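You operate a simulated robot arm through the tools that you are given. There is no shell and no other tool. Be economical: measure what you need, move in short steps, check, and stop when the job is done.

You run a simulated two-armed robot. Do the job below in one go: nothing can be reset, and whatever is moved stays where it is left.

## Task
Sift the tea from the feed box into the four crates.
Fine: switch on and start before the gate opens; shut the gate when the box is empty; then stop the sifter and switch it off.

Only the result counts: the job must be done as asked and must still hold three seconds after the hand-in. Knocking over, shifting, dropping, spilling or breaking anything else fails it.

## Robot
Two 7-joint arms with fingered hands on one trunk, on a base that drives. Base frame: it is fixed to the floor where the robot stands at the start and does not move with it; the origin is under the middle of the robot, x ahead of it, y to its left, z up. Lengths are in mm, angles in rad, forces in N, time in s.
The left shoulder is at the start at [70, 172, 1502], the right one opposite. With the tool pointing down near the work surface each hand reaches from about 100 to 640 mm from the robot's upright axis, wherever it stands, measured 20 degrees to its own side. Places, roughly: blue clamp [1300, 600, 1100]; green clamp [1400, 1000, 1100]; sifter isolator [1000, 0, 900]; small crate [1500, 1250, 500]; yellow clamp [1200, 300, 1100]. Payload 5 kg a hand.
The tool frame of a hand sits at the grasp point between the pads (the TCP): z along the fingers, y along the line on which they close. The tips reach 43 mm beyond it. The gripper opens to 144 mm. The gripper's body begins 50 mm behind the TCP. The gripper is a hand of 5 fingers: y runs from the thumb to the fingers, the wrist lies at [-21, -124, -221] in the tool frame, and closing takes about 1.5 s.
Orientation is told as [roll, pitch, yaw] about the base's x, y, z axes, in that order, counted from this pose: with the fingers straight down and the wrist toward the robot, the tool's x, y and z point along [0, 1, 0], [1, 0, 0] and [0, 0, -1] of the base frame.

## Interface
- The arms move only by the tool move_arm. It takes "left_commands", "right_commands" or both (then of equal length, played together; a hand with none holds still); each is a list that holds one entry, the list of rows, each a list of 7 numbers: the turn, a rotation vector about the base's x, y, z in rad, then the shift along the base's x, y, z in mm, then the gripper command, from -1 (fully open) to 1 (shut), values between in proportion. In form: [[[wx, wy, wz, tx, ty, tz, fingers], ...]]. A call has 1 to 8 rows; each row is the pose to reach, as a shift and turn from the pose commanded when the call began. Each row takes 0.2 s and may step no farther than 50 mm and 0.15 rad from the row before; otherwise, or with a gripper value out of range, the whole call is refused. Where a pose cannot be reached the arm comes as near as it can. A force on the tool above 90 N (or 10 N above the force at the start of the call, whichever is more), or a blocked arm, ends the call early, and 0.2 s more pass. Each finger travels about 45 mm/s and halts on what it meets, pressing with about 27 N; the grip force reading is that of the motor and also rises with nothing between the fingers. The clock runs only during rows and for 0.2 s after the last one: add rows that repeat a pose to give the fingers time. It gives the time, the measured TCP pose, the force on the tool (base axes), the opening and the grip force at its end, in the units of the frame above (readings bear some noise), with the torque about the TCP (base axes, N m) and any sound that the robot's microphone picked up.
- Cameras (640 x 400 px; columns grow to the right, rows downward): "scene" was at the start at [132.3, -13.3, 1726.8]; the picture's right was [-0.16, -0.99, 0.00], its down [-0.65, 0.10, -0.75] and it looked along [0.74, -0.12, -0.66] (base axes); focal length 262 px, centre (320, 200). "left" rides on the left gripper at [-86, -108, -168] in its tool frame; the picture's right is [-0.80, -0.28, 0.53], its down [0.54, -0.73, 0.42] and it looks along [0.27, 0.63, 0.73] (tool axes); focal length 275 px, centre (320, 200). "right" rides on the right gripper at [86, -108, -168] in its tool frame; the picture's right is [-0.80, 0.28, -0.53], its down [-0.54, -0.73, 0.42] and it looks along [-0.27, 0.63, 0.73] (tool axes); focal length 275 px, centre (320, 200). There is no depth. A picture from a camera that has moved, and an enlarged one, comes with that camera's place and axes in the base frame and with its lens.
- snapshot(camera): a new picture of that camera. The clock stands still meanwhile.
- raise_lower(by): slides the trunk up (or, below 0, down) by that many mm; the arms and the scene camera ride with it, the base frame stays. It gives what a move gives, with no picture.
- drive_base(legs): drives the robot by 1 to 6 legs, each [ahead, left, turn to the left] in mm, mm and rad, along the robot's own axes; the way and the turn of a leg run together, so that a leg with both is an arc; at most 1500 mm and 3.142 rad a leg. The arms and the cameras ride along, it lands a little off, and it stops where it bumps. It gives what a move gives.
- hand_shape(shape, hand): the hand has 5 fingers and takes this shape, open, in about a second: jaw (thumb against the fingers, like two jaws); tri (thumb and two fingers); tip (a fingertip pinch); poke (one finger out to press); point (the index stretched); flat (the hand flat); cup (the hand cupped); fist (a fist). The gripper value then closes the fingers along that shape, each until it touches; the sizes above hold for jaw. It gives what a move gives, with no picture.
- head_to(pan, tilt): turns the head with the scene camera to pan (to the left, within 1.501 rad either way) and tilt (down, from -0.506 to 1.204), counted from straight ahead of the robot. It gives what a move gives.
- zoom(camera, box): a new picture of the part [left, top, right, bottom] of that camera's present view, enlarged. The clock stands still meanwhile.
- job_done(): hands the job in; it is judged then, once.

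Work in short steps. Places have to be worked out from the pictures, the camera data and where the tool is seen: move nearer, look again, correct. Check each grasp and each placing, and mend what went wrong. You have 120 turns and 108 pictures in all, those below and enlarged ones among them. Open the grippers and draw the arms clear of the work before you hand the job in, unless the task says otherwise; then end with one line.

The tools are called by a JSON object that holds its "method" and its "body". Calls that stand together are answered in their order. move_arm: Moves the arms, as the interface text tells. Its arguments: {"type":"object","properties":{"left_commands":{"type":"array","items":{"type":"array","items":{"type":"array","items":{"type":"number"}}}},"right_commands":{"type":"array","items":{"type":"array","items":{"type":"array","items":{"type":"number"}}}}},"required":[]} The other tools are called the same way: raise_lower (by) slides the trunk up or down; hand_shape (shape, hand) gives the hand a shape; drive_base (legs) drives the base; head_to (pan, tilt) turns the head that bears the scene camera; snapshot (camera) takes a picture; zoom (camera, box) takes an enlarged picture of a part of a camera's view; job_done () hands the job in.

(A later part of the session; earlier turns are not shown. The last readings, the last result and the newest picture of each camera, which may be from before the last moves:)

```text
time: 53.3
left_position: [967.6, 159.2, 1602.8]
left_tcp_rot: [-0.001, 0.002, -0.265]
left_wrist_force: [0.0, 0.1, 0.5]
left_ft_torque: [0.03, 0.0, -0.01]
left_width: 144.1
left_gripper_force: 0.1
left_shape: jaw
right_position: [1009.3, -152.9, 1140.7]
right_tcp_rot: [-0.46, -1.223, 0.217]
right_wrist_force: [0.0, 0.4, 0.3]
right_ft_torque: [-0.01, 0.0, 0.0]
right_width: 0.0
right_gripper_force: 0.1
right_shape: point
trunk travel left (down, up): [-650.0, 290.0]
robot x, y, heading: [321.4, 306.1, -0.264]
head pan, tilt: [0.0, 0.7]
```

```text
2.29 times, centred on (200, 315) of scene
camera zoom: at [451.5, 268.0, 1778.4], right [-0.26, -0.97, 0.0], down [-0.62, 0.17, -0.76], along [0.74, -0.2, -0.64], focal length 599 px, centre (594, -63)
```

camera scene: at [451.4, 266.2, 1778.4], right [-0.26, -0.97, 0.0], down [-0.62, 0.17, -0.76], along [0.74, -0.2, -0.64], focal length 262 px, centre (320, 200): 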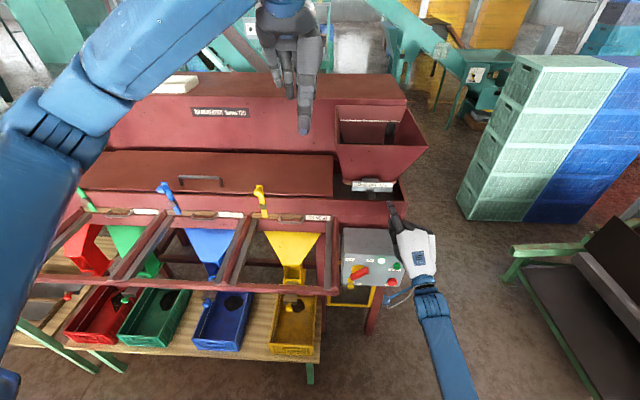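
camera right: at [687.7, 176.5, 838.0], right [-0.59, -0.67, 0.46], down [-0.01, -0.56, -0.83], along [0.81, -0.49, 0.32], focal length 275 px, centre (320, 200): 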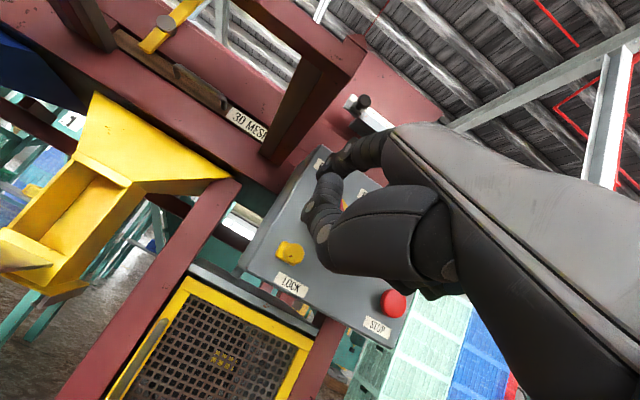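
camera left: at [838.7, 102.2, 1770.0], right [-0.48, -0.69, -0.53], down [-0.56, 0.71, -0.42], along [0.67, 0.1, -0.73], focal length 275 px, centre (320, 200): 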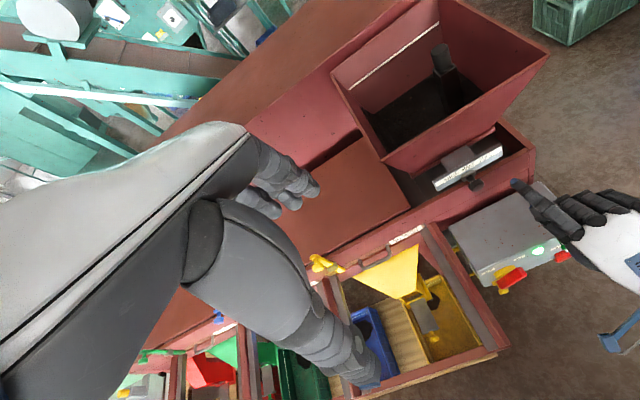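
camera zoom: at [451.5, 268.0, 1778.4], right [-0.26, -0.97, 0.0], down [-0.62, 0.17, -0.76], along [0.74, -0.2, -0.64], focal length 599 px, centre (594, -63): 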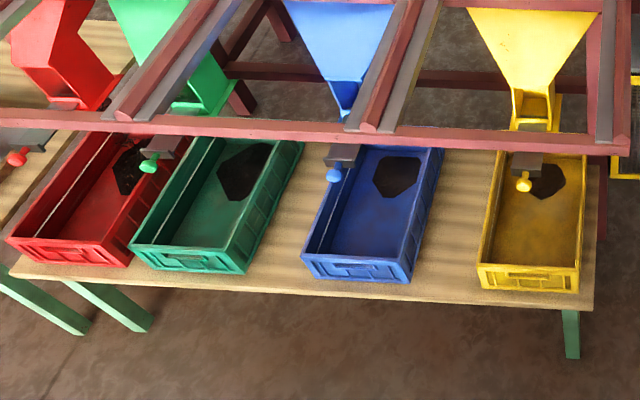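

The flow is steady but slow at HALF. I wait about 9 s and look again.

{"method": "move_arm", "body": {"right_commands": [[[0, 0, 0, 0, 0, 0, 1], [0, 0, 0, 0, 0, 0, 1], [0, 0, 0, 0, 0, 0, 1], [0, 0, 0, 0, 0, 0, 1], [0, 0, 0, 0, 0, 0, 1], [0, 0, 0, 0, 0, 0, 1], [0, 0, 0, 0, 0, 0, 1], [0, 0, 0, 0, 0, 0, 1]]]}}

{"method": "move_arm", "body": {"right_commands": [[[0, 0, 0, 0, 0, 0, 1], [0, 0, 0, 0, 0, 0, 1], [0, 0, 0, 0, 0, 0, 1], [0, 0, 0, 0, 0, 0, 1], [0, 0, 0, 0, 0, 0, 1], [0, 0, 0, 0, 0, 0, 1], [0, 0, 0, 0, 0, 0, 1], [0, 0, 0, 0, 0, 0, 1]]]}}

{"method": "move_arm", "body": {"right_commands": [[[0, 0, 0, 0, 0, 0, 1], [0, 0, 0, 0, 0, 0, 1], [0, 0, 0, 0, 0, 0, 1], [0, 0, 0, 0, 0, 0, 1], [0, 0, 0, 0, 0, 0, 1], [0, 0, 0, 0, 0, 0, 1], [0, 0, 0, 0, 0, 0, 1], [0, 0, 0, 0, 0, 0, 1]]]}}

{"method": "move_arm", "body": {"right_commands": [[[0, 0, 0, 0, 0, 0, 1], [0, 0, 0, 0, 0, 0, 1], [0, 0, 0, 0, 0, 0, 1], [0, 0, 0, 0, 0, 0, 1], [0, 0, 0, 0, 0, 0, 1], [0, 0, 0, 0, 0, 0, 1], [0, 0, 0, 0, 0, 0, 1], [0, 0, 0, 0, 0, 0, 1]]]}}

{"method": "zoom", "body": {"camera": "left", "box": [320, 0, 560, 200]}}

{"method": "zoom", "body": {"camera": "scene", "box": [60, 250, 340, 380]}}

```text
time: 55.1
left_position: [967.5, 159.3, 1602.6]
left_tcp_rot: [0.0, 0.002, -0.266]
left_wrist_force: [0.4, -0.2, -0.1]
left_ft_torque: [0.0, -0.02, 0.02]
left_width: 143.8
left_gripper_force: 0.0
left_shape: jaw
right_position: [1008.7, -154.4, 1141.4]
right_tcp_rot: [-0.46, -1.223, 0.217]
right_wrist_force: [0.2, -0.2, -0.2]
right_ft_torque: [-0.02, -0.02, 0.0]
right_width: 0.0
right_gripper_force: 0.1
right_shape: point
trunk travel left (down, up): [-650.0, 290.0]
robot x, y, heading: [324.3, 304.5, -0.269]
head pan, tilt: [0.0, 0.7]
```

```text
time: 56.9
left_position: [967.8, 158.3, 1601.5]
left_tcp_rot: [0.0, 0.005, -0.267]
left_wrist_force: [0.1, 0.5, 0.6]
left_ft_torque: [0.0, -0.05, -0.03]
left_width: 144.2
left_gripper_force: 0.1
left_shape: jaw
right_position: [1008.4, -153.2, 1140.2]
right_tcp_rot: [-0.461, -1.224, 0.216]
right_wrist_force: [0.0, 0.1, -0.9]
right_ft_torque: [-0.03, 0.02, 0.01]
right_width: 0.0
right_gripper_force: 0.1
right_shape: point
trunk travel left (down, up): [-650.0, 290.0]
robot x, y, heading: [325.0, 302.2, -0.266]
head pan, tilt: [0.0, 0.7]
```

```text
time: 58.7
left_position: [967.8, 160.1, 1602.2]
left_tcp_rot: [0.0, 0.003, -0.267]
left_wrist_force: [-0.1, 0.1, 0.0]
left_ft_torque: [-0.02, -0.03, -0.02]
left_width: 144.1
left_gripper_force: 0.1
left_shape: jaw
right_position: [1008.0, -152.6, 1142.3]
right_tcp_rot: [-0.459, -1.223, 0.217]
right_wrist_force: [-0.7, -0.3, 0.0]
right_ft_torque: [0.02, -0.02, -0.02]
right_width: 0.0
right_gripper_force: 0.0
right_shape: point
trunk travel left (down, up): [-650.0, 290.0]
robot x, y, heading: [322.9, 304.3, -0.26]
head pan, tilt: [0.0, 0.7]
```

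```text
time: 60.5
left_position: [966.3, 159.4, 1604.2]
left_tcp_rot: [0.0, 0.004, -0.266]
left_wrist_force: [-0.1, 0.1, 0.4]
left_ft_torque: [0.0, 0.01, -0.04]
left_width: 144.2
left_gripper_force: 0.2
left_shape: jaw
right_position: [1008.6, -154.8, 1140.4]
right_tcp_rot: [-0.46, -1.224, 0.216]
right_wrist_force: [-0.3, 0.5, 0.9]
right_ft_torque: [0.02, 0.0, -0.04]
right_width: 0.0
right_gripper_force: 0.0
right_shape: point
trunk travel left (down, up): [-650.0, 290.0]
robot x, y, heading: [323.2, 298.3, -0.262]
head pan, tilt: [0.0, 0.7]
```

```text
2.00 times, centred on (440, 100) of left
camera zoom: at [838.8, 104.3, 1770.3], right [-0.48, -0.69, -0.53], down [-0.56, 0.71, -0.42], along [0.67, 0.09, -0.73], focal length 551 px, centre (80, 400)
```

zoom: 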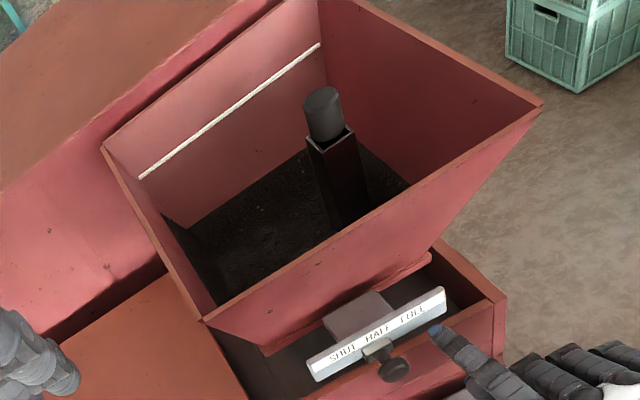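

```text
2.29 times, centred on (200, 315) of scene
camera zoom: at [451.4, 268.0, 1778.4], right [-0.26, -0.97, 0.0], down [-0.62, 0.17, -0.76], along [0.74, -0.2, -0.64], focal length 599 px, centre (594, -63)
```

zoom: 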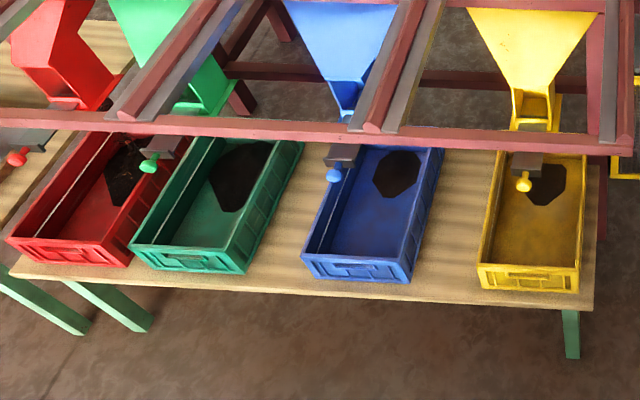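

Level changes slowly; I wait another ~11 s to measure the rate.

{"method": "move_arm", "body": {"right_commands": [[[0, 0, 0, 0, 0, 0, 1], [0, 0, 0, 0, 0, 0, 1], [0, 0, 0, 0, 0, 0, 1], [0, 0, 0, 0, 0, 0, 1], [0, 0, 0, 0, 0, 0, 1], [0, 0, 0, 0, 0, 0, 1], [0, 0, 0, 0, 0, 0, 1], [0, 0, 0, 0, 0, 0, 1]]]}}

{"method": "move_arm", "body": {"right_commands": [[[0, 0, 0, 0, 0, 0, 1], [0, 0, 0, 0, 0, 0, 1], [0, 0, 0, 0, 0, 0, 1], [0, 0, 0, 0, 0, 0, 1], [0, 0, 0, 0, 0, 0, 1], [0, 0, 0, 0, 0, 0, 1], [0, 0, 0, 0, 0, 0, 1], [0, 0, 0, 0, 0, 0, 1]]]}}

{"method": "move_arm", "body": {"right_commands": [[[0, 0, 0, 0, 0, 0, 1], [0, 0, 0, 0, 0, 0, 1], [0, 0, 0, 0, 0, 0, 1], [0, 0, 0, 0, 0, 0, 1], [0, 0, 0, 0, 0, 0, 1], [0, 0, 0, 0, 0, 0, 1], [0, 0, 0, 0, 0, 0, 1], [0, 0, 0, 0, 0, 0, 1]]]}}

{"method": "move_arm", "body": {"right_commands": [[[0, 0, 0, 0, 0, 0, 1], [0, 0, 0, 0, 0, 0, 1], [0, 0, 0, 0, 0, 0, 1], [0, 0, 0, 0, 0, 0, 1], [0, 0, 0, 0, 0, 0, 1], [0, 0, 0, 0, 0, 0, 1], [0, 0, 0, 0, 0, 0, 1], [0, 0, 0, 0, 0, 0, 1]]]}}

{"method": "move_arm", "body": {"right_commands": [[[0, 0, 0, 0, 0, 0, 1], [0, 0, 0, 0, 0, 0, 1], [0, 0, 0, 0, 0, 0, 1], [0, 0, 0, 0, 0, 0, 1], [0, 0, 0, 0, 0, 0, 1], [0, 0, 0, 0, 0, 0, 1], [0, 0, 0, 0, 0, 0, 1], [0, 0, 0, 0, 0, 0, 1]]]}}

{"method": "move_arm", "body": {"right_commands": [[[0, 0, 0, 0, 0, 0, 1], [0, 0, 0, 0, 0, 0, 1], [0, 0, 0, 0, 0, 0, 1], [0, 0, 0, 0, 0, 0, 1], [0, 0, 0, 0, 0, 0, 1], [0, 0, 0, 0, 0, 0, 1], [0, 0, 0, 0, 0, 0, 1], [0, 0, 0, 0, 0, 0, 1]]]}}

{"method": "zoom", "body": {"camera": "left", "box": [320, 0, 560, 200]}}

{"method": "zoom", "body": {"camera": "scene", "box": [60, 250, 340, 380]}}

```text
time: 62.3
left_position: [967.3, 157.9, 1602.4]
left_tcp_rot: [0.0, 0.003, -0.264]
left_wrist_force: [-0.4, -1.0, 0.2]
left_ft_torque: [-0.02, 0.02, -0.02]
left_width: 144.0
left_gripper_force: 0.1
left_shape: jaw
right_position: [1009.0, -153.5, 1141.7]
right_tcp_rot: [-0.459, -1.224, 0.217]
right_wrist_force: [-0.5, -0.4, -0.5]
right_ft_torque: [0.03, -0.01, 0.03]
right_width: 0.0
right_gripper_force: 0.1
right_shape: point
trunk travel left (down, up): [-650.0, 290.0]
robot x, y, heading: [320.6, 301.9, -0.261]
head pan, tilt: [0.0, 0.7]
```

```text
time: 64.1
left_position: [968.1, 158.2, 1602.0]
left_tcp_rot: [0.0, 0.001, -0.265]
left_wrist_force: [-0.5, -0.9, -0.2]
left_ft_torque: [0.03, 0.01, 0.01]
left_width: 144.2
left_gripper_force: 0.0
left_shape: jaw
right_position: [1009.8, -153.5, 1140.8]
right_tcp_rot: [-0.458, -1.223, 0.216]
right_wrist_force: [0.3, 0.1, 0.0]
right_ft_torque: [0.02, -0.01, 0.0]
right_width: 0.3
right_gripper_force: 0.1
right_shape: point
trunk travel left (down, up): [-650.0, 290.0]
robot x, y, heading: [319.2, 303.9, -0.267]
head pan, tilt: [0.0, 0.7]
```

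```text
time: 65.9
left_position: [967.6, 159.5, 1602.6]
left_tcp_rot: [-0.001, 0.004, -0.266]
left_wrist_force: [-1.2, 0.5, -0.4]
left_ft_torque: [-0.02, -0.01, 0.01]
left_width: 144.1
left_gripper_force: 0.1
left_shape: jaw
right_position: [1008.0, -153.1, 1141.5]
right_tcp_rot: [-0.459, -1.224, 0.217]
right_wrist_force: [0.6, 0.2, 0.1]
right_ft_torque: [-0.03, 0.01, 0.01]
right_width: 0.0
right_gripper_force: 0.0
right_shape: point
trunk travel left (down, up): [-650.0, 290.0]
robot x, y, heading: [318.0, 304.2, -0.265]
head pan, tilt: [0.0, 0.7]
```

```text
time: 67.7
left_position: [968.0, 158.2, 1603.9]
left_tcp_rot: [0.0, 0.003, -0.265]
left_wrist_force: [-0.8, 0.5, 0.3]
left_ft_torque: [-0.01, 0.0, 0.0]
left_width: 144.1
left_gripper_force: 0.1
left_shape: jaw
right_position: [1008.5, -152.7, 1141.6]
right_tcp_rot: [-0.459, -1.223, 0.218]
right_wrist_force: [0.0, -1.3, 0.4]
right_ft_torque: [0.01, -0.03, 0.01]
right_width: 0.0
right_gripper_force: 0.1
right_shape: point
trunk travel left (down, up): [-650.0, 290.0]
robot x, y, heading: [320.2, 301.8, -0.264]
head pan, tilt: [0.0, 0.7]
```

```text
time: 69.5
left_position: [966.0, 160.4, 1602.6]
left_tcp_rot: [0.0, 0.005, -0.265]
left_wrist_force: [0.3, 0.3, 1.1]
left_ft_torque: [0.02, 0.01, -0.01]
left_width: 144.1
left_gripper_force: 0.0
left_shape: jaw
right_position: [1008.9, -153.4, 1141.5]
right_tcp_rot: [-0.46, -1.223, 0.217]
right_wrist_force: [-0.1, 0.1, 0.3]
right_ft_torque: [0.01, 0.02, 0.02]
right_width: 0.0
right_gripper_force: 0.1
right_shape: point
trunk travel left (down, up): [-650.0, 290.0]
robot x, y, heading: [321.9, 304.0, -0.263]
head pan, tilt: [0.0, 0.7]
```

```text
time: 71.3
left_position: [968.0, 159.5, 1601.9]
left_tcp_rot: [0.001, 0.002, -0.265]
left_wrist_force: [0.5, 0.2, 0.1]
left_ft_torque: [-0.02, -0.01, -0.02]
left_width: 144.1
left_gripper_force: 0.1
left_shape: jaw
right_position: [1009.0, -153.2, 1141.2]
right_tcp_rot: [-0.46, -1.222, 0.215]
right_wrist_force: [0.6, 0.1, -0.4]
right_ft_torque: [-0.01, 0.0, -0.03]
right_width: 0.0
right_gripper_force: 0.0
right_shape: point
trunk travel left (down, up): [-650.0, 290.0]
robot x, y, heading: [320.9, 303.6, -0.266]
head pan, tilt: [0.0, 0.7]
```

```text
2.00 times, centred on (440, 100) of left
camera zoom: at [838.8, 104.3, 1770.3], right [-0.48, -0.69, -0.53], down [-0.56, 0.71, -0.42], along [0.67, 0.09, -0.73], focal length 551 px, centre (80, 400)
```

zoom: 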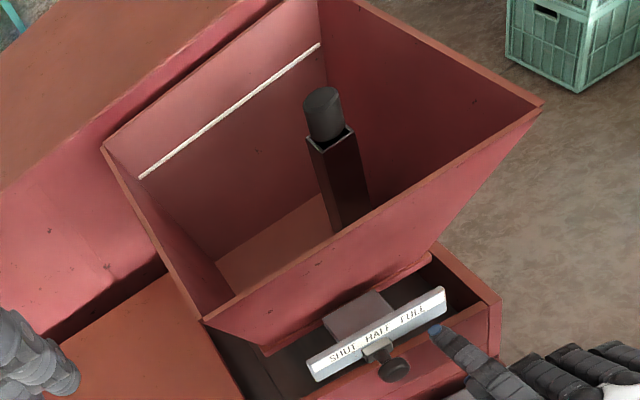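

```text
2.29 times, centred on (200, 315) of scene
camera zoom: at [451.4, 268.0, 1778.4], right [-0.26, -0.97, 0.0], down [-0.62, 0.17, -0.76], along [0.74, -0.2, -0.64], focal length 599 px, centre (594, -63)
```

zoom: 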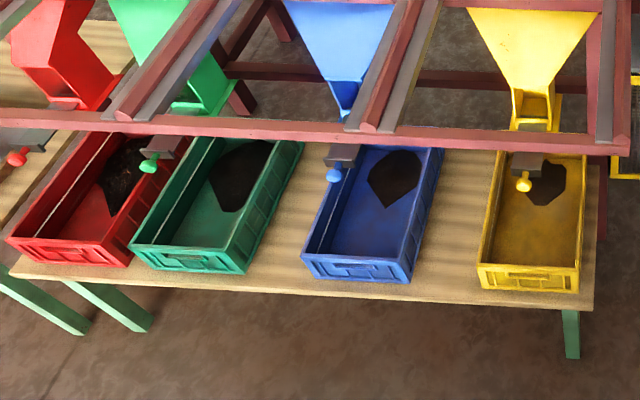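

The box floor is bare where visible. I move the left camera further over to check the hidden front part of the floor.

{"method": "move_arm", "body": {"left_commands": [[[0, 0, 0, 35, -20, 10, -1], [0, 0, 0, 70, -40, 20, -1], [0, 0, 0, 105, -60, 30, -1], [0, 0, 0, 140, -80, 40, -1], [0, 0, 0, 140, -80, 40, -1]]]}}

{"method": "snapshot", "body": {"camera": "left"}}

```text
time: 72.5
left_position: [1107.6, 78.8, 1640.8]
left_tcp_rot: [0.0, 0.004, -0.265]
left_wrist_force: [-0.5, -0.1, -0.5]
left_ft_torque: [-0.04, -0.01, 0.0]
left_width: 144.1
left_gripper_force: 0.1
left_shape: jaw
right_position: [1009.5, -153.6, 1141.7]
right_tcp_rot: [-0.459, -1.223, 0.214]
right_wrist_force: [-0.3, 0.1, -1.0]
right_ft_torque: [-0.04, -0.03, 0.0]
right_width: 0.1
right_gripper_force: 0.1
right_shape: point
trunk travel left (down, up): [-650.0, 290.0]
robot x, y, heading: [320.9, 301.4, -0.266]
head pan, tilt: [0.0, 0.7]
```

```text
33 pictures are left
camera left: at [979.6, 24.0, 1808.0], right [-0.48, -0.69, -0.53], down [-0.56, 0.71, -0.42], along [0.67, 0.09, -0.73], focal length 275 px, centre (320, 200)
```

left: 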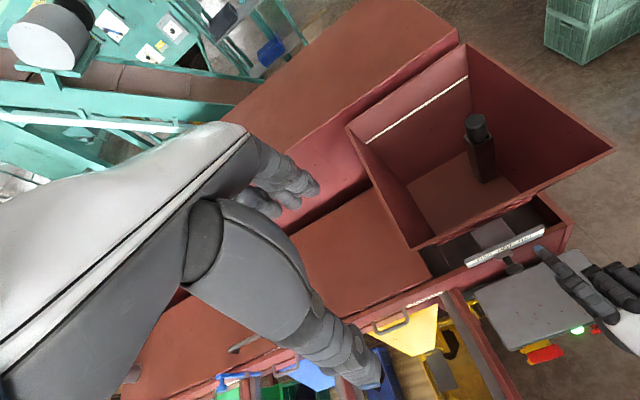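

{"method": "zoom", "body": {"camera": "left", "box": [340, 40, 620, 260]}}

```text
1.82 times, centred on (480, 150) of left
camera zoom: at [979.6, 24.0, 1808.0], right [-0.48, -0.69, -0.53], down [-0.56, 0.71, -0.42], along [0.67, 0.09, -0.73], focal length 500 px, centre (29, 291)
```

zoom: 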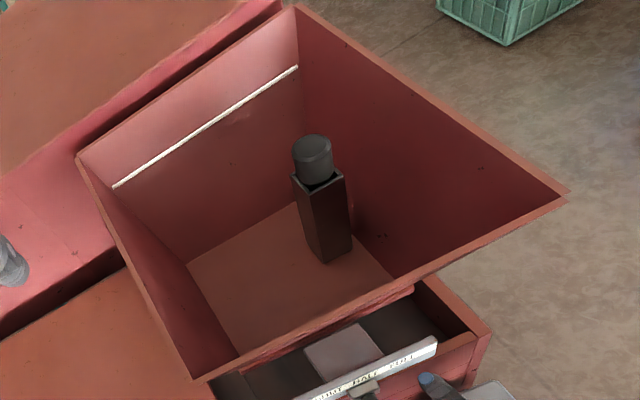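

The feed box is empty. I give a short extra run-out, then push the knob left to SHUT.

{"method": "move_arm", "body": {"right_commands": [[[0, 0, 0, 0, 0, 0, 1], [0, 0, 0, 0, 0, 0, 1], [0, 0, 0, 0, 0, 0, 1], [0, 0, 0, 0, 0, 0, 1], [0, 0, 0, 0, 0, 0, 1], [0, 0, 0, 0, 0, 0, 1], [0, 0, 0, 0, 0, 0, 1], [0, 0, 0, 0, 0, 0, 1]]]}}

{"method": "move_arm", "body": {"right_commands": [[[0, 0, 0, 4, 15, 0, 1], [0, 0, 0, 8, 30, 0, 1], [0, 0, 0, 12, 45, 0, 1], [0, 0, 0, 16, 59, 0, 1], [0, 0, 0, 18.5, 69.5, 0, 1], [0, 0, 0, 18.5, 69.5, 0, 1]]]}}

{"method": "zoom", "body": {"camera": "scene", "box": [310, 110, 438, 210]}}

{"method": "zoom", "body": {"camera": "left", "box": [400, 180, 600, 340]}}

```text
time: 74.3
left_position: [1106.8, 78.4, 1640.5]
left_tcp_rot: [0.001, 0.004, -0.265]
left_wrist_force: [0.1, 0.0, -0.2]
left_ft_torque: [0.0, 0.03, 0.0]
left_width: 144.1
left_gripper_force: 0.0
left_shape: jaw
right_position: [1008.7, -153.2, 1141.0]
right_tcp_rot: [-0.456, -1.223, 0.216]
right_wrist_force: [0.5, -0.1, 0.4]
right_ft_torque: [0.01, -0.03, -0.02]
right_width: 0.0
right_gripper_force: 0.1
right_shape: point
trunk travel left (down, up): [-650.0, 290.0]
robot x, y, heading: [321.4, 303.0, -0.264]
head pan, tilt: [0.0, 0.7]
```

```text
time: 75.7
left_position: [1107.5, 77.6, 1640.0]
left_tcp_rot: [-0.001, 0.003, -0.264]
left_wrist_force: [0.0, 1.3, 0.5]
left_ft_torque: [0.02, -0.03, -0.01]
left_width: 144.2
left_gripper_force: 0.0
left_shape: jaw
right_position: [1027.4, -84.5, 1141.2]
right_tcp_rot: [-0.458, -1.223, 0.214]
right_wrist_force: [0.3, -1.1, -0.6]
right_ft_torque: [0.1, 0.01, -0.09]
right_width: 136.6
right_gripper_force: 0.0
right_shape: point
trunk travel left (down, up): [-650.0, 290.0]
robot x, y, heading: [324.1, 303.7, -0.261]
head pan, tilt: [0.0, 0.7]
```

```text
4.00 times, centred on (374, 160) of scene
camera zoom: at [451.3, 267.0, 1778.4], right [-0.26, -0.97, 0.0], down [-0.62, 0.17, -0.76], along [0.74, -0.2, -0.64], focal length 1049 px, centre (104, 360)
```

zoom: 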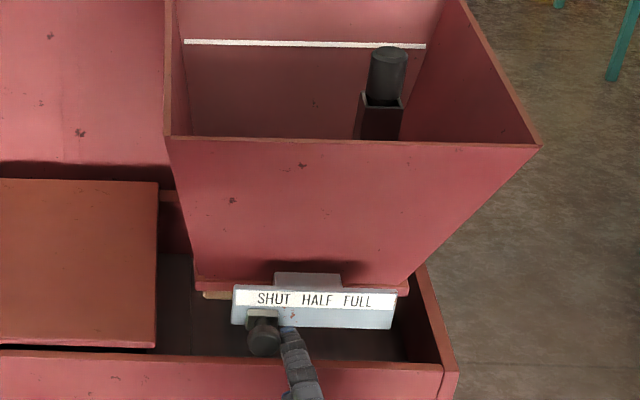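

```text
2.50 times, centred on (500, 260) of left
camera zoom: at [979.0, 23.1, 1808.0], right [-0.48, -0.69, -0.53], down [-0.56, 0.71, -0.42], along [0.67, 0.1, -0.73], focal length 688 px, centre (-130, 50)
```

zoom: 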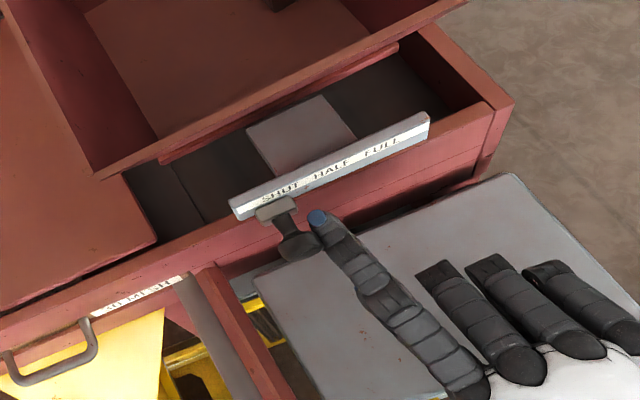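

The knob is back at its original SHUT place; I nudge it 4 mm more against its stop, then withdraw the finger back and away.

{"method": "move_arm", "body": {"right_commands": [[[0, 0, 0, 1, 3.9, 0, 1], [0, 0, 0, 1, 3.9, 0, 1], [0, 0, 0, -4, -15, 0, 1], [0, 0, 0, -33, -7, 0, 1], [0, 0, 0, -81, 5, 0, 1], [0, 0, 0, -125, 12, 0, 1]]], "left_commands": [[[0, 0, 0, -35, 20, 0, -1], [0, 0, 0, -70, 40, 0, -1], [0, 0, 0, -105, 60, 0, -1], [0, 0, 0, -140, 90, 0, -1], [0, 0, 0, -140, 130, 0, -1], [0, 0, 0, -140, 170, 0, -1]]]}}

{"method": "snapshot", "body": {"camera": "scene"}}

{"method": "zoom", "body": {"camera": "scene", "box": [310, 110, 438, 210]}}

```text
time: 77.1
left_position: [962.3, 256.0, 1640.6]
left_tcp_rot: [-0.002, 0.0, -0.267]
left_wrist_force: [0.2, 2.0, -0.2]
left_ft_torque: [-0.08, 0.01, 0.02]
left_width: 144.0
left_gripper_force: 0.1
left_shape: jaw
right_position: [903.3, -69.1, 1145.1]
right_tcp_rot: [-0.468, -1.225, 0.223]
right_wrist_force: [-0.1, -0.9, 0.9]
right_ft_torque: [0.02, 0.06, -0.03]
right_width: 136.4
right_gripper_force: 0.0
right_shape: point
trunk travel left (down, up): [-650.0, 290.0]
robot x, y, heading: [325.2, 307.2, -0.261]
head pan, tilt: [0.0, 0.7]
```

```text
29 pictures are left
camera scene: at [449.4, 272.8, 1778.7], right [-0.26, -0.97, 0.0], down [-0.62, 0.17, -0.77], along [0.74, -0.2, -0.64], focal length 262 px, centre (320, 200)
```

scene: 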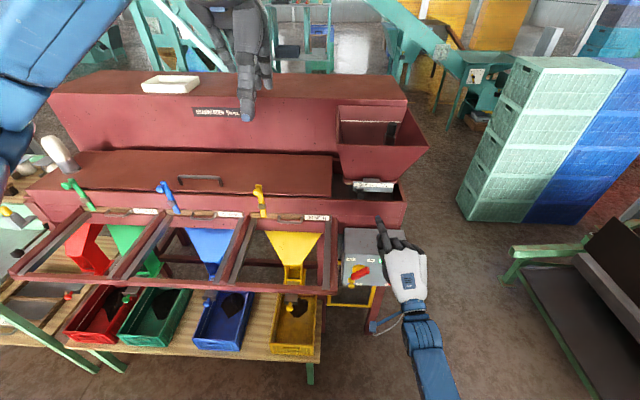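

```text
4.00 times, centred on (374, 160) of scene
camera zoom: at [449.4, 272.8, 1778.7], right [-0.26, -0.97, 0.0], down [-0.62, 0.17, -0.77], along [0.74, -0.2, -0.64], focal length 1049 px, centre (104, 360)
```

zoom: 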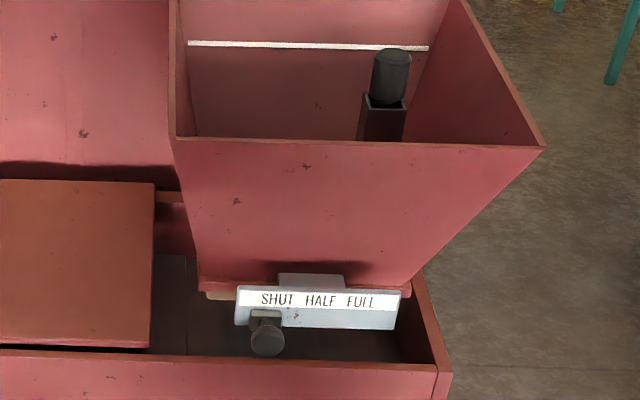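

Gate shut and box empty. I retract the right hand and move it right with roll restored, then lower the trunk 300 mm to the panel height (the deck clears meanwhile).

{"method": "move_arm", "body": {"right_commands": [[[0, 0, 0, -36, 10, 0, 1], [0, 0, 0, -72.5, 19.3, 0, 1], [0.05, -0.014, -0.02, -80, -10, 0, 1], [0.1, -0.028, -0.04, -87, -36, 0, 1], [0.16, -0.042, -0.063, -94, -63, 0, 1], [0.16, -0.042, -0.063, -94, -63, 0, 1]]]}}

{"method": "raise_lower", "body": {"by": -300}}

{"method": "snapshot", "body": {"camera": "scene"}}

```text
time: 78.5
left_position: [965.7, 251.5, 1639.2]
left_tcp_rot: [-0.001, 0.002, -0.264]
left_wrist_force: [-0.6, 0.5, 0.1]
left_ft_torque: [0.04, 0.02, 0.02]
left_width: 144.0
left_gripper_force: 0.1
left_shape: jaw
right_position: [809.9, -136.5, 1143.1]
right_tcp_rot: [0.048, -1.257, -0.329]
right_wrist_force: [-0.2, -0.1, 0.6]
right_ft_torque: [0.02, -0.01, 0.0]
right_width: 136.4
right_gripper_force: 0.1
right_shape: point
trunk travel left (down, up): [-650.0, 290.0]
robot x, y, heading: [321.7, 304.1, -0.261]
head pan, tilt: [0.0, 0.7]
```

```text
time: 81.5
left_position: [964.8, 250.5, 1339.7]
left_tcp_rot: [-0.001, 0.001, -0.265]
left_wrist_force: [0.2, 0.8, -0.2]
left_ft_torque: [0.04, -0.02, -0.03]
left_width: 143.9
left_gripper_force: 0.0
left_shape: jaw
right_position: [808.6, -136.2, 841.5]
right_tcp_rot: [0.046, -1.258, -0.325]
right_wrist_force: [0.4, 0.7, -0.1]
right_ft_torque: [0.01, -0.04, -0.03]
right_width: 136.7
right_gripper_force: 0.0
right_shape: point
trunk travel left (down, up): [-350.0, 590.0]
robot x, y, heading: [321.9, 303.2, -0.262]
head pan, tilt: [0.0, 0.7]
```

```text
27 pictures are left
camera scene: at [451.1, 268.1, 1478.5], right [-0.26, -0.97, 0.0], down [-0.62, 0.17, -0.76], along [0.74, -0.2, -0.64], focal length 262 px, centre (320, 200)
```

scene: 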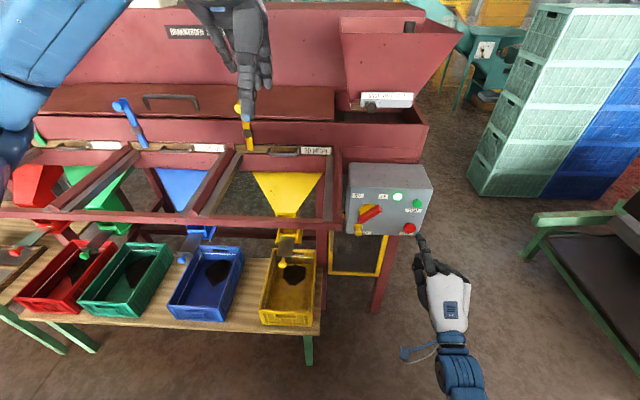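

The finger is before STOP, 43 mm off and ~17 mm high. I lower it and press STOP, then withdraw.

{"method": "move_arm", "body": {"right_commands": [[[0, 0, 0, 0.8, 3, -17, 1], [0, 0, 0, 0.8, 3, -17, 1], [0, 0, 0, 20, -2.2, -17, 1], [0, 0, 0, 39.4, -7.3, -17, 1], [0, 0, 0, 49, -10, -17, 1], [0, 0, 0, 58, -12.3, -17, 1], [0, 0, 0, 39, -7.3, -17, 1], [0, 0, 0, 0, 3, -17, 1]]]}}

{"method": "zoom", "body": {"camera": "scene", "box": [330, 150, 458, 250]}}

```text
time: 83.3
left_position: [962.6, 252.5, 1340.6]
left_tcp_rot: [-0.001, -0.001, -0.264]
left_wrist_force: [-0.5, -0.2, 0.0]
left_ft_torque: [-0.05, -0.07, 0.0]
left_width: 143.7
left_gripper_force: 0.0
left_shape: jaw
right_position: [808.6, -132.2, 825.4]
right_tcp_rot: [0.048, -1.259, -0.326]
right_wrist_force: [0.2, 0.1, 1.3]
right_ft_torque: [0.01, 0.09, -0.01]
right_width: 0.0
right_gripper_force: 0.0
right_shape: point
trunk travel left (down, up): [-350.0, 590.0]
robot x, y, heading: [326.0, 300.3, -0.258]
head pan, tilt: [0.0, 0.7]
heard: click
```

```text
4.00 times, centred on (394, 200) of scene
camera zoom: at [449.3, 268.9, 1478.7], right [-0.26, -0.97, 0.0], down [-0.62, 0.17, -0.77], along [0.74, -0.2, -0.64], focal length 1049 px, centre (24, 200)
```

zoom: 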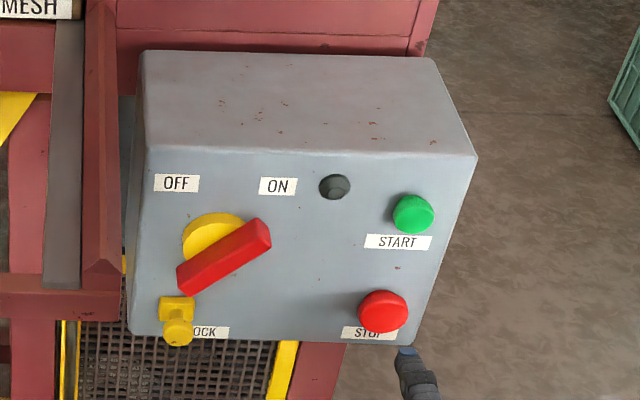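

The lamp is out: stopped. Next I bring the finger to the lower-right side of the handle, still off the panel.

{"method": "move_arm", "body": {"right_commands": [[[0, 0, 0, 7, 28, 15, 1], [0, 0, 0, 15, 56, 30, 1], [0, 0, 0, 22, 83, 45, 1], [0, 0, 0, 22, 83, 45, 1]]]}}

{"method": "zoom", "body": {"camera": "scene", "box": [330, 150, 458, 250]}}

```text
time: 84.3
left_position: [964.3, 250.0, 1339.9]
left_tcp_rot: [-0.001, 0.001, -0.266]
left_wrist_force: [-0.1, -0.3, -0.5]
left_ft_torque: [0.01, -0.01, 0.0]
left_width: 144.3
left_gripper_force: 0.2
left_shape: jaw
right_position: [831.4, -50.2, 871.5]
right_tcp_rot: [0.045, -1.258, -0.324]
right_wrist_force: [0.0, -0.8, 0.5]
right_ft_torque: [0.02, 0.02, 0.03]
right_width: 0.2
right_gripper_force: 0.1
right_shape: point
trunk travel left (down, up): [-350.0, 590.0]
robot x, y, heading: [322.1, 301.3, -0.264]
head pan, tilt: [0.0, 0.7]
```

```text
4.00 times, centred on (394, 200) of scene
camera zoom: at [450.8, 267.6, 1478.5], right [-0.26, -0.97, 0.0], down [-0.62, 0.17, -0.76], along [0.74, -0.2, -0.64], focal length 1049 px, centre (24, 200)
```

zoom: 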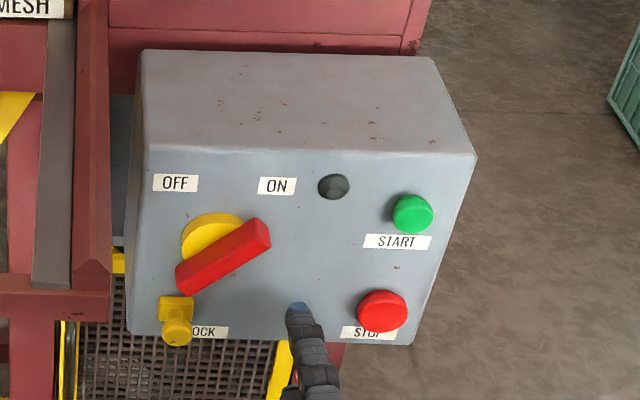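

Tip is right of and below the handle's upper-right end. I engage 67 mm forward and sweep up and left along an arc to turn it counter-clockwise to OFF.

{"method": "move_arm", "body": {"right_commands": [[[0, 0, 0, 32, -8.6, 0, 1], [0, 0, 0, 64.7, -17.2, 0, 1], [0, 0, 0, 69.6, 1.2, 13, 1], [0, 0, 0, 70.9, 6, 23, 1], [0, 0, 0, 72.9, 13.7, 32, 1], [0, 0, 0, 75.8, 24.3, 37, 1], [0, 0, 0, 78.8, 35.9, 36, 1], [0, 0, 0, 80.6, 42.7, 30, 1]]]}}

{"method": "zoom", "body": {"camera": "scene", "box": [330, 150, 458, 250]}}

```text
time: 85.8
left_position: [974.4, 244.4, 1336.4]
left_tcp_rot: [0.003, 0.013, -0.266]
left_wrist_force: [-1.3, 2.1, 1.8]
left_ft_torque: [-0.13, -0.09, 0.04]
left_width: 143.8
left_gripper_force: 0.1
left_shape: jaw
right_position: [918.5, -32.8, 927.2]
right_tcp_rot: [0.026, -1.297, -0.309]
right_wrist_force: [-86.1, 24.0, -6.1]
right_ft_torque: [-1.52, -5.34, 0.72]
right_width: 136.5
right_gripper_force: 0.1
right_shape: point
trunk travel left (down, up): [-350.0, 590.0]
robot x, y, heading: [319.8, 303.7, -0.267]
head pan, tilt: [0.0, 0.7]
stopped in row 7 (right hand): the force on the tool passed its limit (the readings are from after the stop); the commanded pose is now the measured one
```

```text
4.00 times, centred on (394, 200) of scene
camera zoom: at [460.7, 260.9, 1479.3], right [-0.26, -0.97, 0.0], down [-0.63, 0.17, -0.76], along [0.73, -0.2, -0.65], focal length 1049 px, centre (24, 200)
```

zoom: 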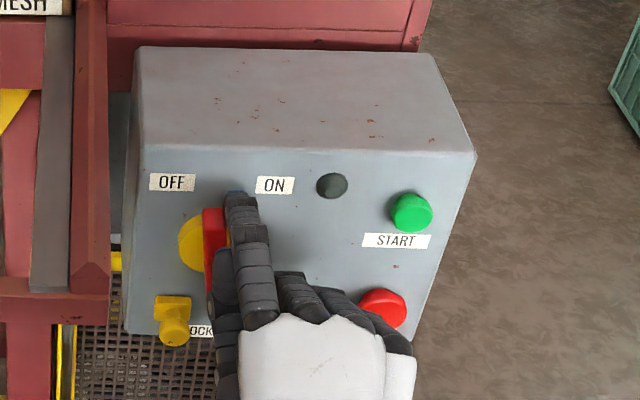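

The handle is about vertical; the fingertip ran into the panel and rode high. I back off 14 mm, drop 16 mm, and continue the sweep left.

{"method": "move_arm", "body": {"right_commands": [[[0, 0, 0, -14, 1.7, -8, 1], [0, 0, 0, -14, 1.7, -16, 1], [0, 0, 0, -12.2, 8.4, -18, 1], [0, 0, 0, -9.6, 18.1, -19, 1], [0, 0, 0, -8.4, 22.9, -23, 1], [0, 0, 0, -7.3, 26.8, -27, 1]]]}}

{"method": "zoom", "body": {"camera": "scene", "box": [330, 150, 458, 250]}}

```text
time: 86.2
left_position: [970.7, 247.6, 1336.2]
left_tcp_rot: [0.003, 0.009, -0.265]
left_wrist_force: [-2.8, 1.4, 1.5]
left_ft_torque: [-0.06, -0.26, 0.07]
left_width: 143.7
left_gripper_force: 0.0
left_shape: jaw
right_position: [915.7, -32.1, 936.6]
right_tcp_rot: [0.036, -1.328, -0.32]
right_wrist_force: [-0.4, 0.5, 3.5]
right_ft_torque: [-0.03, 0.32, -0.06]
right_width: 0.1
right_gripper_force: 0.1
right_shape: point
trunk travel left (down, up): [-350.0, 590.0]
robot x, y, heading: [319.4, 303.1, -0.269]
head pan, tilt: [0.0, 0.7]
stopped in row 1 (right hand): the force on the tool passed its limit (the readings are from after the stop); the commanded pose is now the measured one
```

```text
4.00 times, centred on (394, 200) of scene
camera zoom: at [458.0, 264.3, 1478.4], right [-0.26, -0.97, 0.0], down [-0.63, 0.17, -0.76], along [0.73, -0.2, -0.65], focal length 1049 px, centre (24, 200)
```

zoom: 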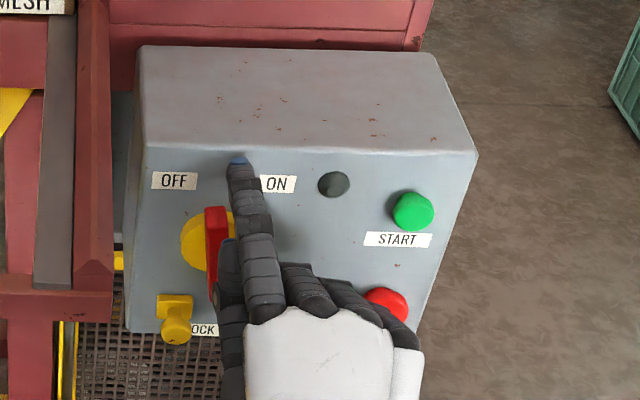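

The tip slid up the panel. Force is now near zero; I withdraw straight back to re-approach.

{"method": "move_arm", "body": {"right_commands": [[[0, 0, 0, -25, 6.6, 0, 1], [0, 0, 0, -63, 16.6, 0, 1], [0, 0, 0, -63, 16.6, 0, 1]]]}}

{"method": "zoom", "body": {"camera": "scene", "box": [330, 150, 458, 250]}}

```text
time: 87.0
left_position: [975.1, 247.5, 1338.7]
left_tcp_rot: [0.0, 0.01, -0.265]
left_wrist_force: [-3.8, 1.3, 3.3]
left_ft_torque: [0.03, -0.42, 0.06]
left_width: 144.1
left_gripper_force: 0.1
left_shape: jaw
right_position: [893.9, -28.2, 1019.4]
right_tcp_rot: [0.201, -1.479, -0.488]
right_wrist_force: [-2.4, -1.1, 3.4]
right_ft_torque: [0.04, 0.3, 0.02]
right_width: 0.1
right_gripper_force: 0.0
right_shape: point
trunk travel left (down, up): [-350.0, 590.0]
robot x, y, heading: [316.5, 306.9, -0.265]
head pan, tilt: [0.0, 0.7]
stopped in row 3 (right hand): the arm was blocked; the commanded pose is now the measured one
```

```text
4.00 times, centred on (394, 200) of scene
camera zoom: at [463.6, 264.2, 1480.2], right [-0.26, -0.97, 0.0], down [-0.63, 0.17, -0.76], along [0.73, -0.2, -0.65], focal length 1049 px, centre (24, 200)
```

zoom: 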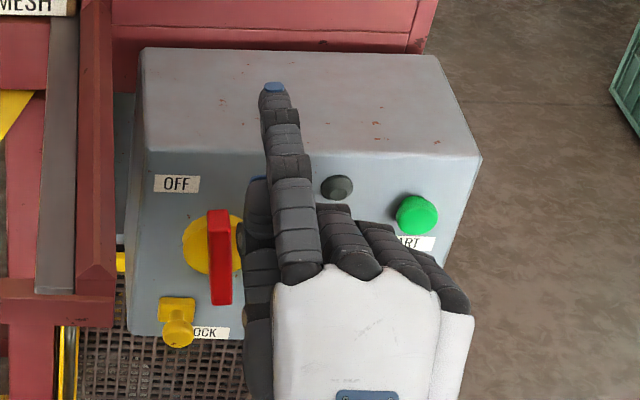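

The hand rose instead of coming back, so something on the arm is blocked. I look at the whole arm before moving again.

{"method": "snapshot", "body": {"camera": "scene"}}

{"method": "snapshot", "body": {"camera": "left"}}

```text
21 pictures are left
camera scene: at [463.6, 264.2, 1480.2], right [-0.26, -0.97, 0.0], down [-0.63, 0.17, -0.76], along [0.73, -0.2, -0.65], focal length 262 px, centre (320, 200)
```

scene: 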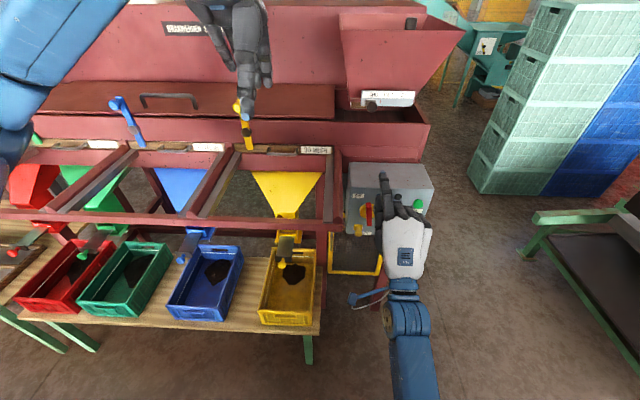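

```text
20 pictures are left
camera left: at [848.0, 193.1, 1506.5], right [-0.49, -0.69, -0.53], down [-0.56, 0.71, -0.42], along [0.67, 0.1, -0.74], focal length 275 px, centre (320, 200)
```

left: 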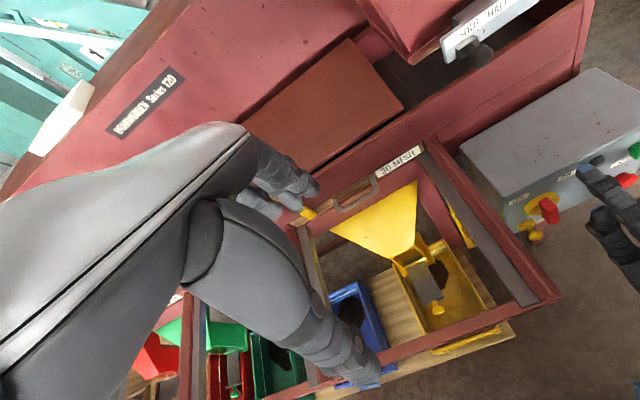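

The hand is free of the panel. I try a small back-and-right move to see whether the arm follows.

{"method": "move_arm", "body": {"right_commands": [[[0, 0, 0, -15, -15, 0, 1], [0, 0, 0, -30, -40, 0, 1], [0, 0, 0, -45, -70, 0, 1], [0, 0, 0, -60, -100, 0, 1]]]}}

```text
time: 88.0
left_position: [966.4, 254.9, 1338.9]
left_tcp_rot: [-0.002, 0.003, -0.264]
left_wrist_force: [0.8, -0.2, 0.6]
left_ft_torque: [-0.04, 0.07, 0.0]
left_width: 144.0
left_gripper_force: 0.0
left_shape: jaw
right_position: [826.8, -120.9, 1008.5]
right_tcp_rot: [0.133, -1.466, -0.416]
right_wrist_force: [-0.3, 0.2, 1.0]
right_ft_torque: [0.02, 0.05, 0.01]
right_width: 136.1
right_gripper_force: 0.0
right_shape: point
trunk travel left (down, up): [-350.0, 590.0]
robot x, y, heading: [320.9, 305.6, -0.266]
head pan, tilt: [0.0, 0.7]
```

It follows when farther right, so the elbow was against the body. I shift the base 110 mm left so the panel is more to the right, and restore the hand's pitch.

{"method": "drive_base", "body": {"legs": [[0, 110, 0]]}}

{"method": "move_arm", "body": {"right_commands": [[[0.022, 0.084, 0, -10, 0, -15, 1], [0.045, 0.167, 0, -20, -10, -30, 1], [0.067, 0.251, 0, -30, -20, -40, 1], [0.067, 0.251, 0, -30, -20, -40, 1]]]}}

{"method": "snapshot", "body": {"camera": "scene"}}

```text
time: 89.2
left_position: [991.9, 361.0, 1339.2]
left_tcp_rot: [-0.001, 0.0, -0.264]
left_wrist_force: [0.0, 0.6, -0.1]
left_ft_torque: [-0.01, -0.01, 0.03]
left_width: 143.8
left_gripper_force: 0.0
left_shape: jaw
right_position: [852.7, -12.8, 1009.8]
right_tcp_rot: [0.146, -1.468, -0.428]
right_wrist_force: [0.8, 0.1, -0.2]
right_ft_torque: [-0.01, 0.01, 0.01]
right_width: 136.4
right_gripper_force: 0.0
right_shape: point
trunk travel left (down, up): [-350.0, 590.0]
robot x, y, heading: [349.7, 412.0, -0.261]
head pan, tilt: [0.0, 0.7]
```

```text
time: 90.2
left_position: [992.6, 361.1, 1339.9]
left_tcp_rot: [-0.001, 0.002, -0.262]
left_wrist_force: [-1.1, -0.7, 0.5]
left_ft_torque: [0.03, 0.0, 0.0]
left_width: 143.7
left_gripper_force: 0.1
left_shape: jaw
right_position: [823.8, -33.2, 970.6]
right_tcp_rot: [0.025, -1.209, -0.309]
right_wrist_force: [0.1, 0.3, 0.6]
right_ft_torque: [0.04, 0.03, 0.01]
right_width: 136.1
right_gripper_force: 0.1
right_shape: point
trunk travel left (down, up): [-350.0, 590.0]
robot x, y, heading: [349.8, 413.6, -0.26]
head pan, tilt: [0.0, 0.7]
```

```text
19 pictures are left
camera scene: at [478.2, 377.0, 1478.4], right [-0.26, -0.97, 0.0], down [-0.62, 0.17, -0.76], along [0.74, -0.2, -0.64], focal length 262 px, centre (320, 200)
```

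scene: 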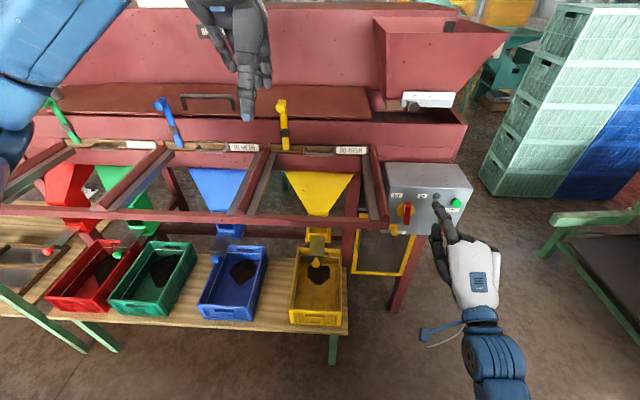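

Arm is free again. I lower the tip to the right of the now-vertical handle's upper half.

{"method": "move_arm", "body": {"right_commands": [[[0, 0, 0, 4, -6, -33, 1], [0, 0, 0, 7.3, -11.3, -66, 1], [0, 0, 0, 7.3, -11.3, -66, 1]]]}}

{"method": "zoom", "body": {"camera": "scene", "box": [365, 150, 493, 250]}}

```text
time: 91.0
left_position: [991.2, 360.5, 1340.2]
left_tcp_rot: [0.001, 0.0, -0.263]
left_wrist_force: [1.0, 0.1, -0.7]
left_ft_torque: [-0.05, 0.01, 0.02]
left_width: 144.2
left_gripper_force: 0.1
left_shape: jaw
right_position: [829.3, -45.6, 905.7]
right_tcp_rot: [0.025, -1.21, -0.307]
right_wrist_force: [0.0, 0.1, 0.6]
right_ft_torque: [-0.01, -0.04, -0.01]
right_width: 136.3
right_gripper_force: 0.0
right_shape: point
trunk travel left (down, up): [-350.0, 590.0]
robot x, y, heading: [347.2, 413.6, -0.258]
head pan, tilt: [0.0, 0.7]
```

```text
4.00 times, centred on (429, 200) of scene
camera zoom: at [477.9, 377.4, 1478.5], right [-0.26, -0.97, 0.0], down [-0.62, 0.17, -0.76], along [0.74, -0.2, -0.64], focal length 1049 px, centre (-116, 200)
```

zoom: 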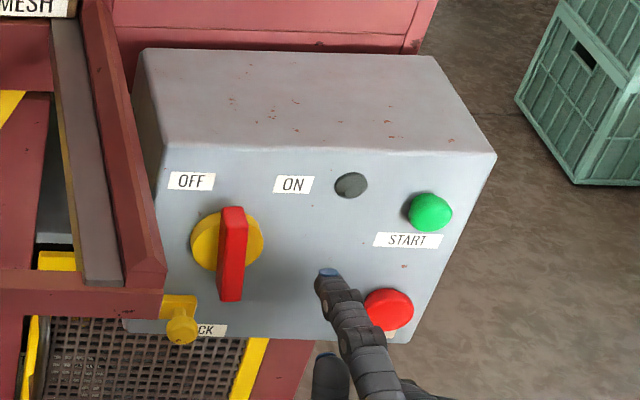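

Tip is ~45 mm right of the handle, at its upper half. I engage (less deep than before) and sweep left to finish the turn to OFF.

{"method": "move_arm", "body": {"right_commands": [[[0, 0, 0, 28, -7.3, 0, 1], [0, 0, 0, 55, -14.7, 0, 1], [0, 0, 0, 60.1, 4.6, 0, 1], [0, 0, 0, 62.7, 14.3, 0, 1], [0, 0, 0, 65, 23, 4, 1], [0, 0, 0, 66.8, 29.7, 4, 1], [0, 0, 0, 68.4, 35.5, 2, 1], [0, 0, 0, 69.9, 41.3, -3, 1]]]}}

{"method": "zoom", "body": {"camera": "scene", "box": [365, 150, 493, 250]}}

```text
time: 92.8
left_position: [992.8, 361.1, 1340.9]
left_tcp_rot: [-0.002, 0.003, -0.263]
left_wrist_force: [-0.1, -0.7, -0.3]
left_ft_torque: [-0.03, 0.03, -0.03]
left_width: 144.1
left_gripper_force: 0.1
left_shape: jaw
right_position: [899.2, -3.7, 902.5]
right_tcp_rot: [0.026, -1.211, -0.31]
right_wrist_force: [-2.7, -7.4, 1.5]
right_ft_torque: [0.49, -0.32, -0.38]
right_width: 136.4
right_gripper_force: 0.1
right_shape: point
trunk travel left (down, up): [-350.0, 590.0]
robot x, y, heading: [348.6, 413.6, -0.266]
head pan, tilt: [0.0, 0.7]
```

```text
4.00 times, centred on (429, 200) of scene
camera zoom: at [477.4, 376.4, 1478.6], right [-0.26, -0.97, 0.0], down [-0.62, 0.17, -0.77], along [0.74, -0.2, -0.64], focal length 1049 px, centre (-116, 200)
```

zoom: 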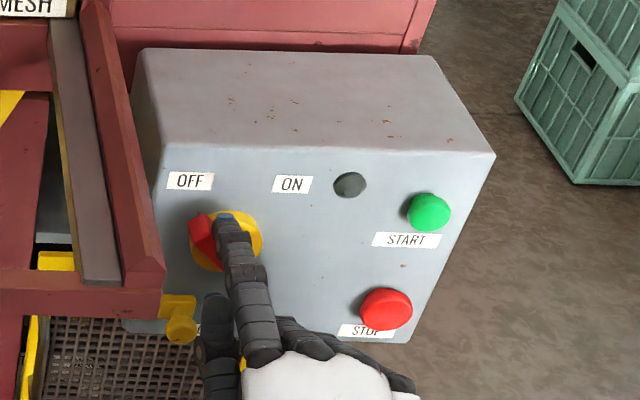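

The handle is following (7 N contact) but a bit short of OFF. I push further left and slightly down, then withdraw to look.

{"method": "move_arm", "body": {"right_commands": [[[0, 0, 0, 2.1, 7.7, -2, 1], [0, 0, 0, 4.1, 15.5, -6, 1], [0, 0, 0, 5.4, 20.3, -12, 1], [0, 0, 0, 5.4, 20.3, -12, 1], [0, 0, 0, 0, 0, 0, 1], [0, 0, 0, -38, 10, 0, 1], [0, 0, 0, -72, 0, 0, 1]]]}}

{"method": "zoom", "body": {"camera": "scene", "box": [365, 150, 493, 250]}}

```text
time: 94.4
left_position: [990.3, 360.0, 1341.2]
left_tcp_rot: [0.002, 0.0, -0.262]
left_wrist_force: [-0.7, 0.1, 0.7]
left_ft_torque: [0.05, -0.08, 0.03]
left_width: 144.0
left_gripper_force: 0.0
left_shape: jaw
right_position: [829.8, -2.1, 899.2]
right_tcp_rot: [0.027, -1.209, -0.31]
right_wrist_force: [0.4, -0.1, 0.4]
right_ft_torque: [-0.01, 0.01, 0.07]
right_width: 0.1
right_gripper_force: 0.0
right_shape: point
trunk travel left (down, up): [-350.0, 590.0]
robot x, y, heading: [347.7, 413.9, -0.262]
head pan, tilt: [0.0, 0.7]
```

```text
4.00 times, centred on (429, 200) of scene
camera zoom: at [476.8, 376.1, 1478.5], right [-0.26, -0.97, 0.0], down [-0.62, 0.17, -0.77], along [0.74, -0.2, -0.64], focal length 1049 px, centre (-116, 200)
```

zoom: 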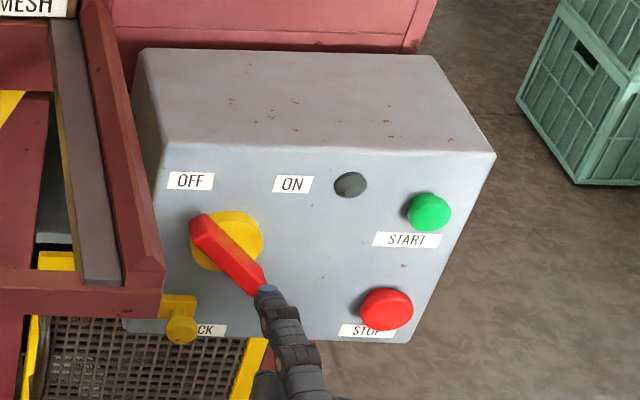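

The handle points to OFF and matches its starting look within a couple of degrees. I give one more push to be sure it is on its stop.

{"method": "move_arm", "body": {"right_commands": [[[0, 0, 0, 34, 10, 8, 1], [0, 0, 0, 72, 0, 8, 1], [0, 0, 0, 74, 8, 0, 1], [0, 0, 0, 76.5, 17, -8, 1], [0, 0, 0, 78, 22, -14, 1], [0, 0, 0, 79.3, 27, -19, 1], [0, 0, 0, 72, 2, 8, 1], [0, 0, 0, 34, 10, 8, 1]]]}}

{"method": "zoom", "body": {"camera": "scene", "box": [365, 150, 493, 250]}}

```text
time: 96.2
left_position: [989.6, 364.5, 1341.8]
left_tcp_rot: [-0.001, -0.001, -0.26]
left_wrist_force: [-0.1, 0.8, 0.2]
left_ft_torque: [-0.03, -0.06, 0.04]
left_width: 143.8
left_gripper_force: 0.1
left_shape: jaw
right_position: [859.0, 14.0, 910.3]
right_tcp_rot: [0.024, -1.209, -0.305]
right_wrist_force: [-0.4, 0.3, 0.3]
right_ft_torque: [0.0, 0.05, 0.0]
right_width: 0.0
right_gripper_force: 0.1
right_shape: point
trunk travel left (down, up): [-350.0, 590.0]
robot x, y, heading: [347.4, 417.2, -0.263]
head pan, tilt: [0.0, 0.7]
```

```text
4.00 times, centred on (429, 200) of scene
camera zoom: at [475.7, 379.0, 1478.6], right [-0.26, -0.97, 0.0], down [-0.62, 0.16, -0.77], along [0.74, -0.2, -0.64], focal length 1049 px, centre (-116, 200)
```

zoom: 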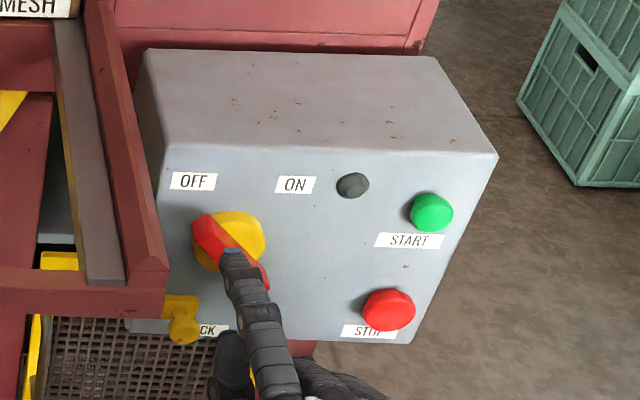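

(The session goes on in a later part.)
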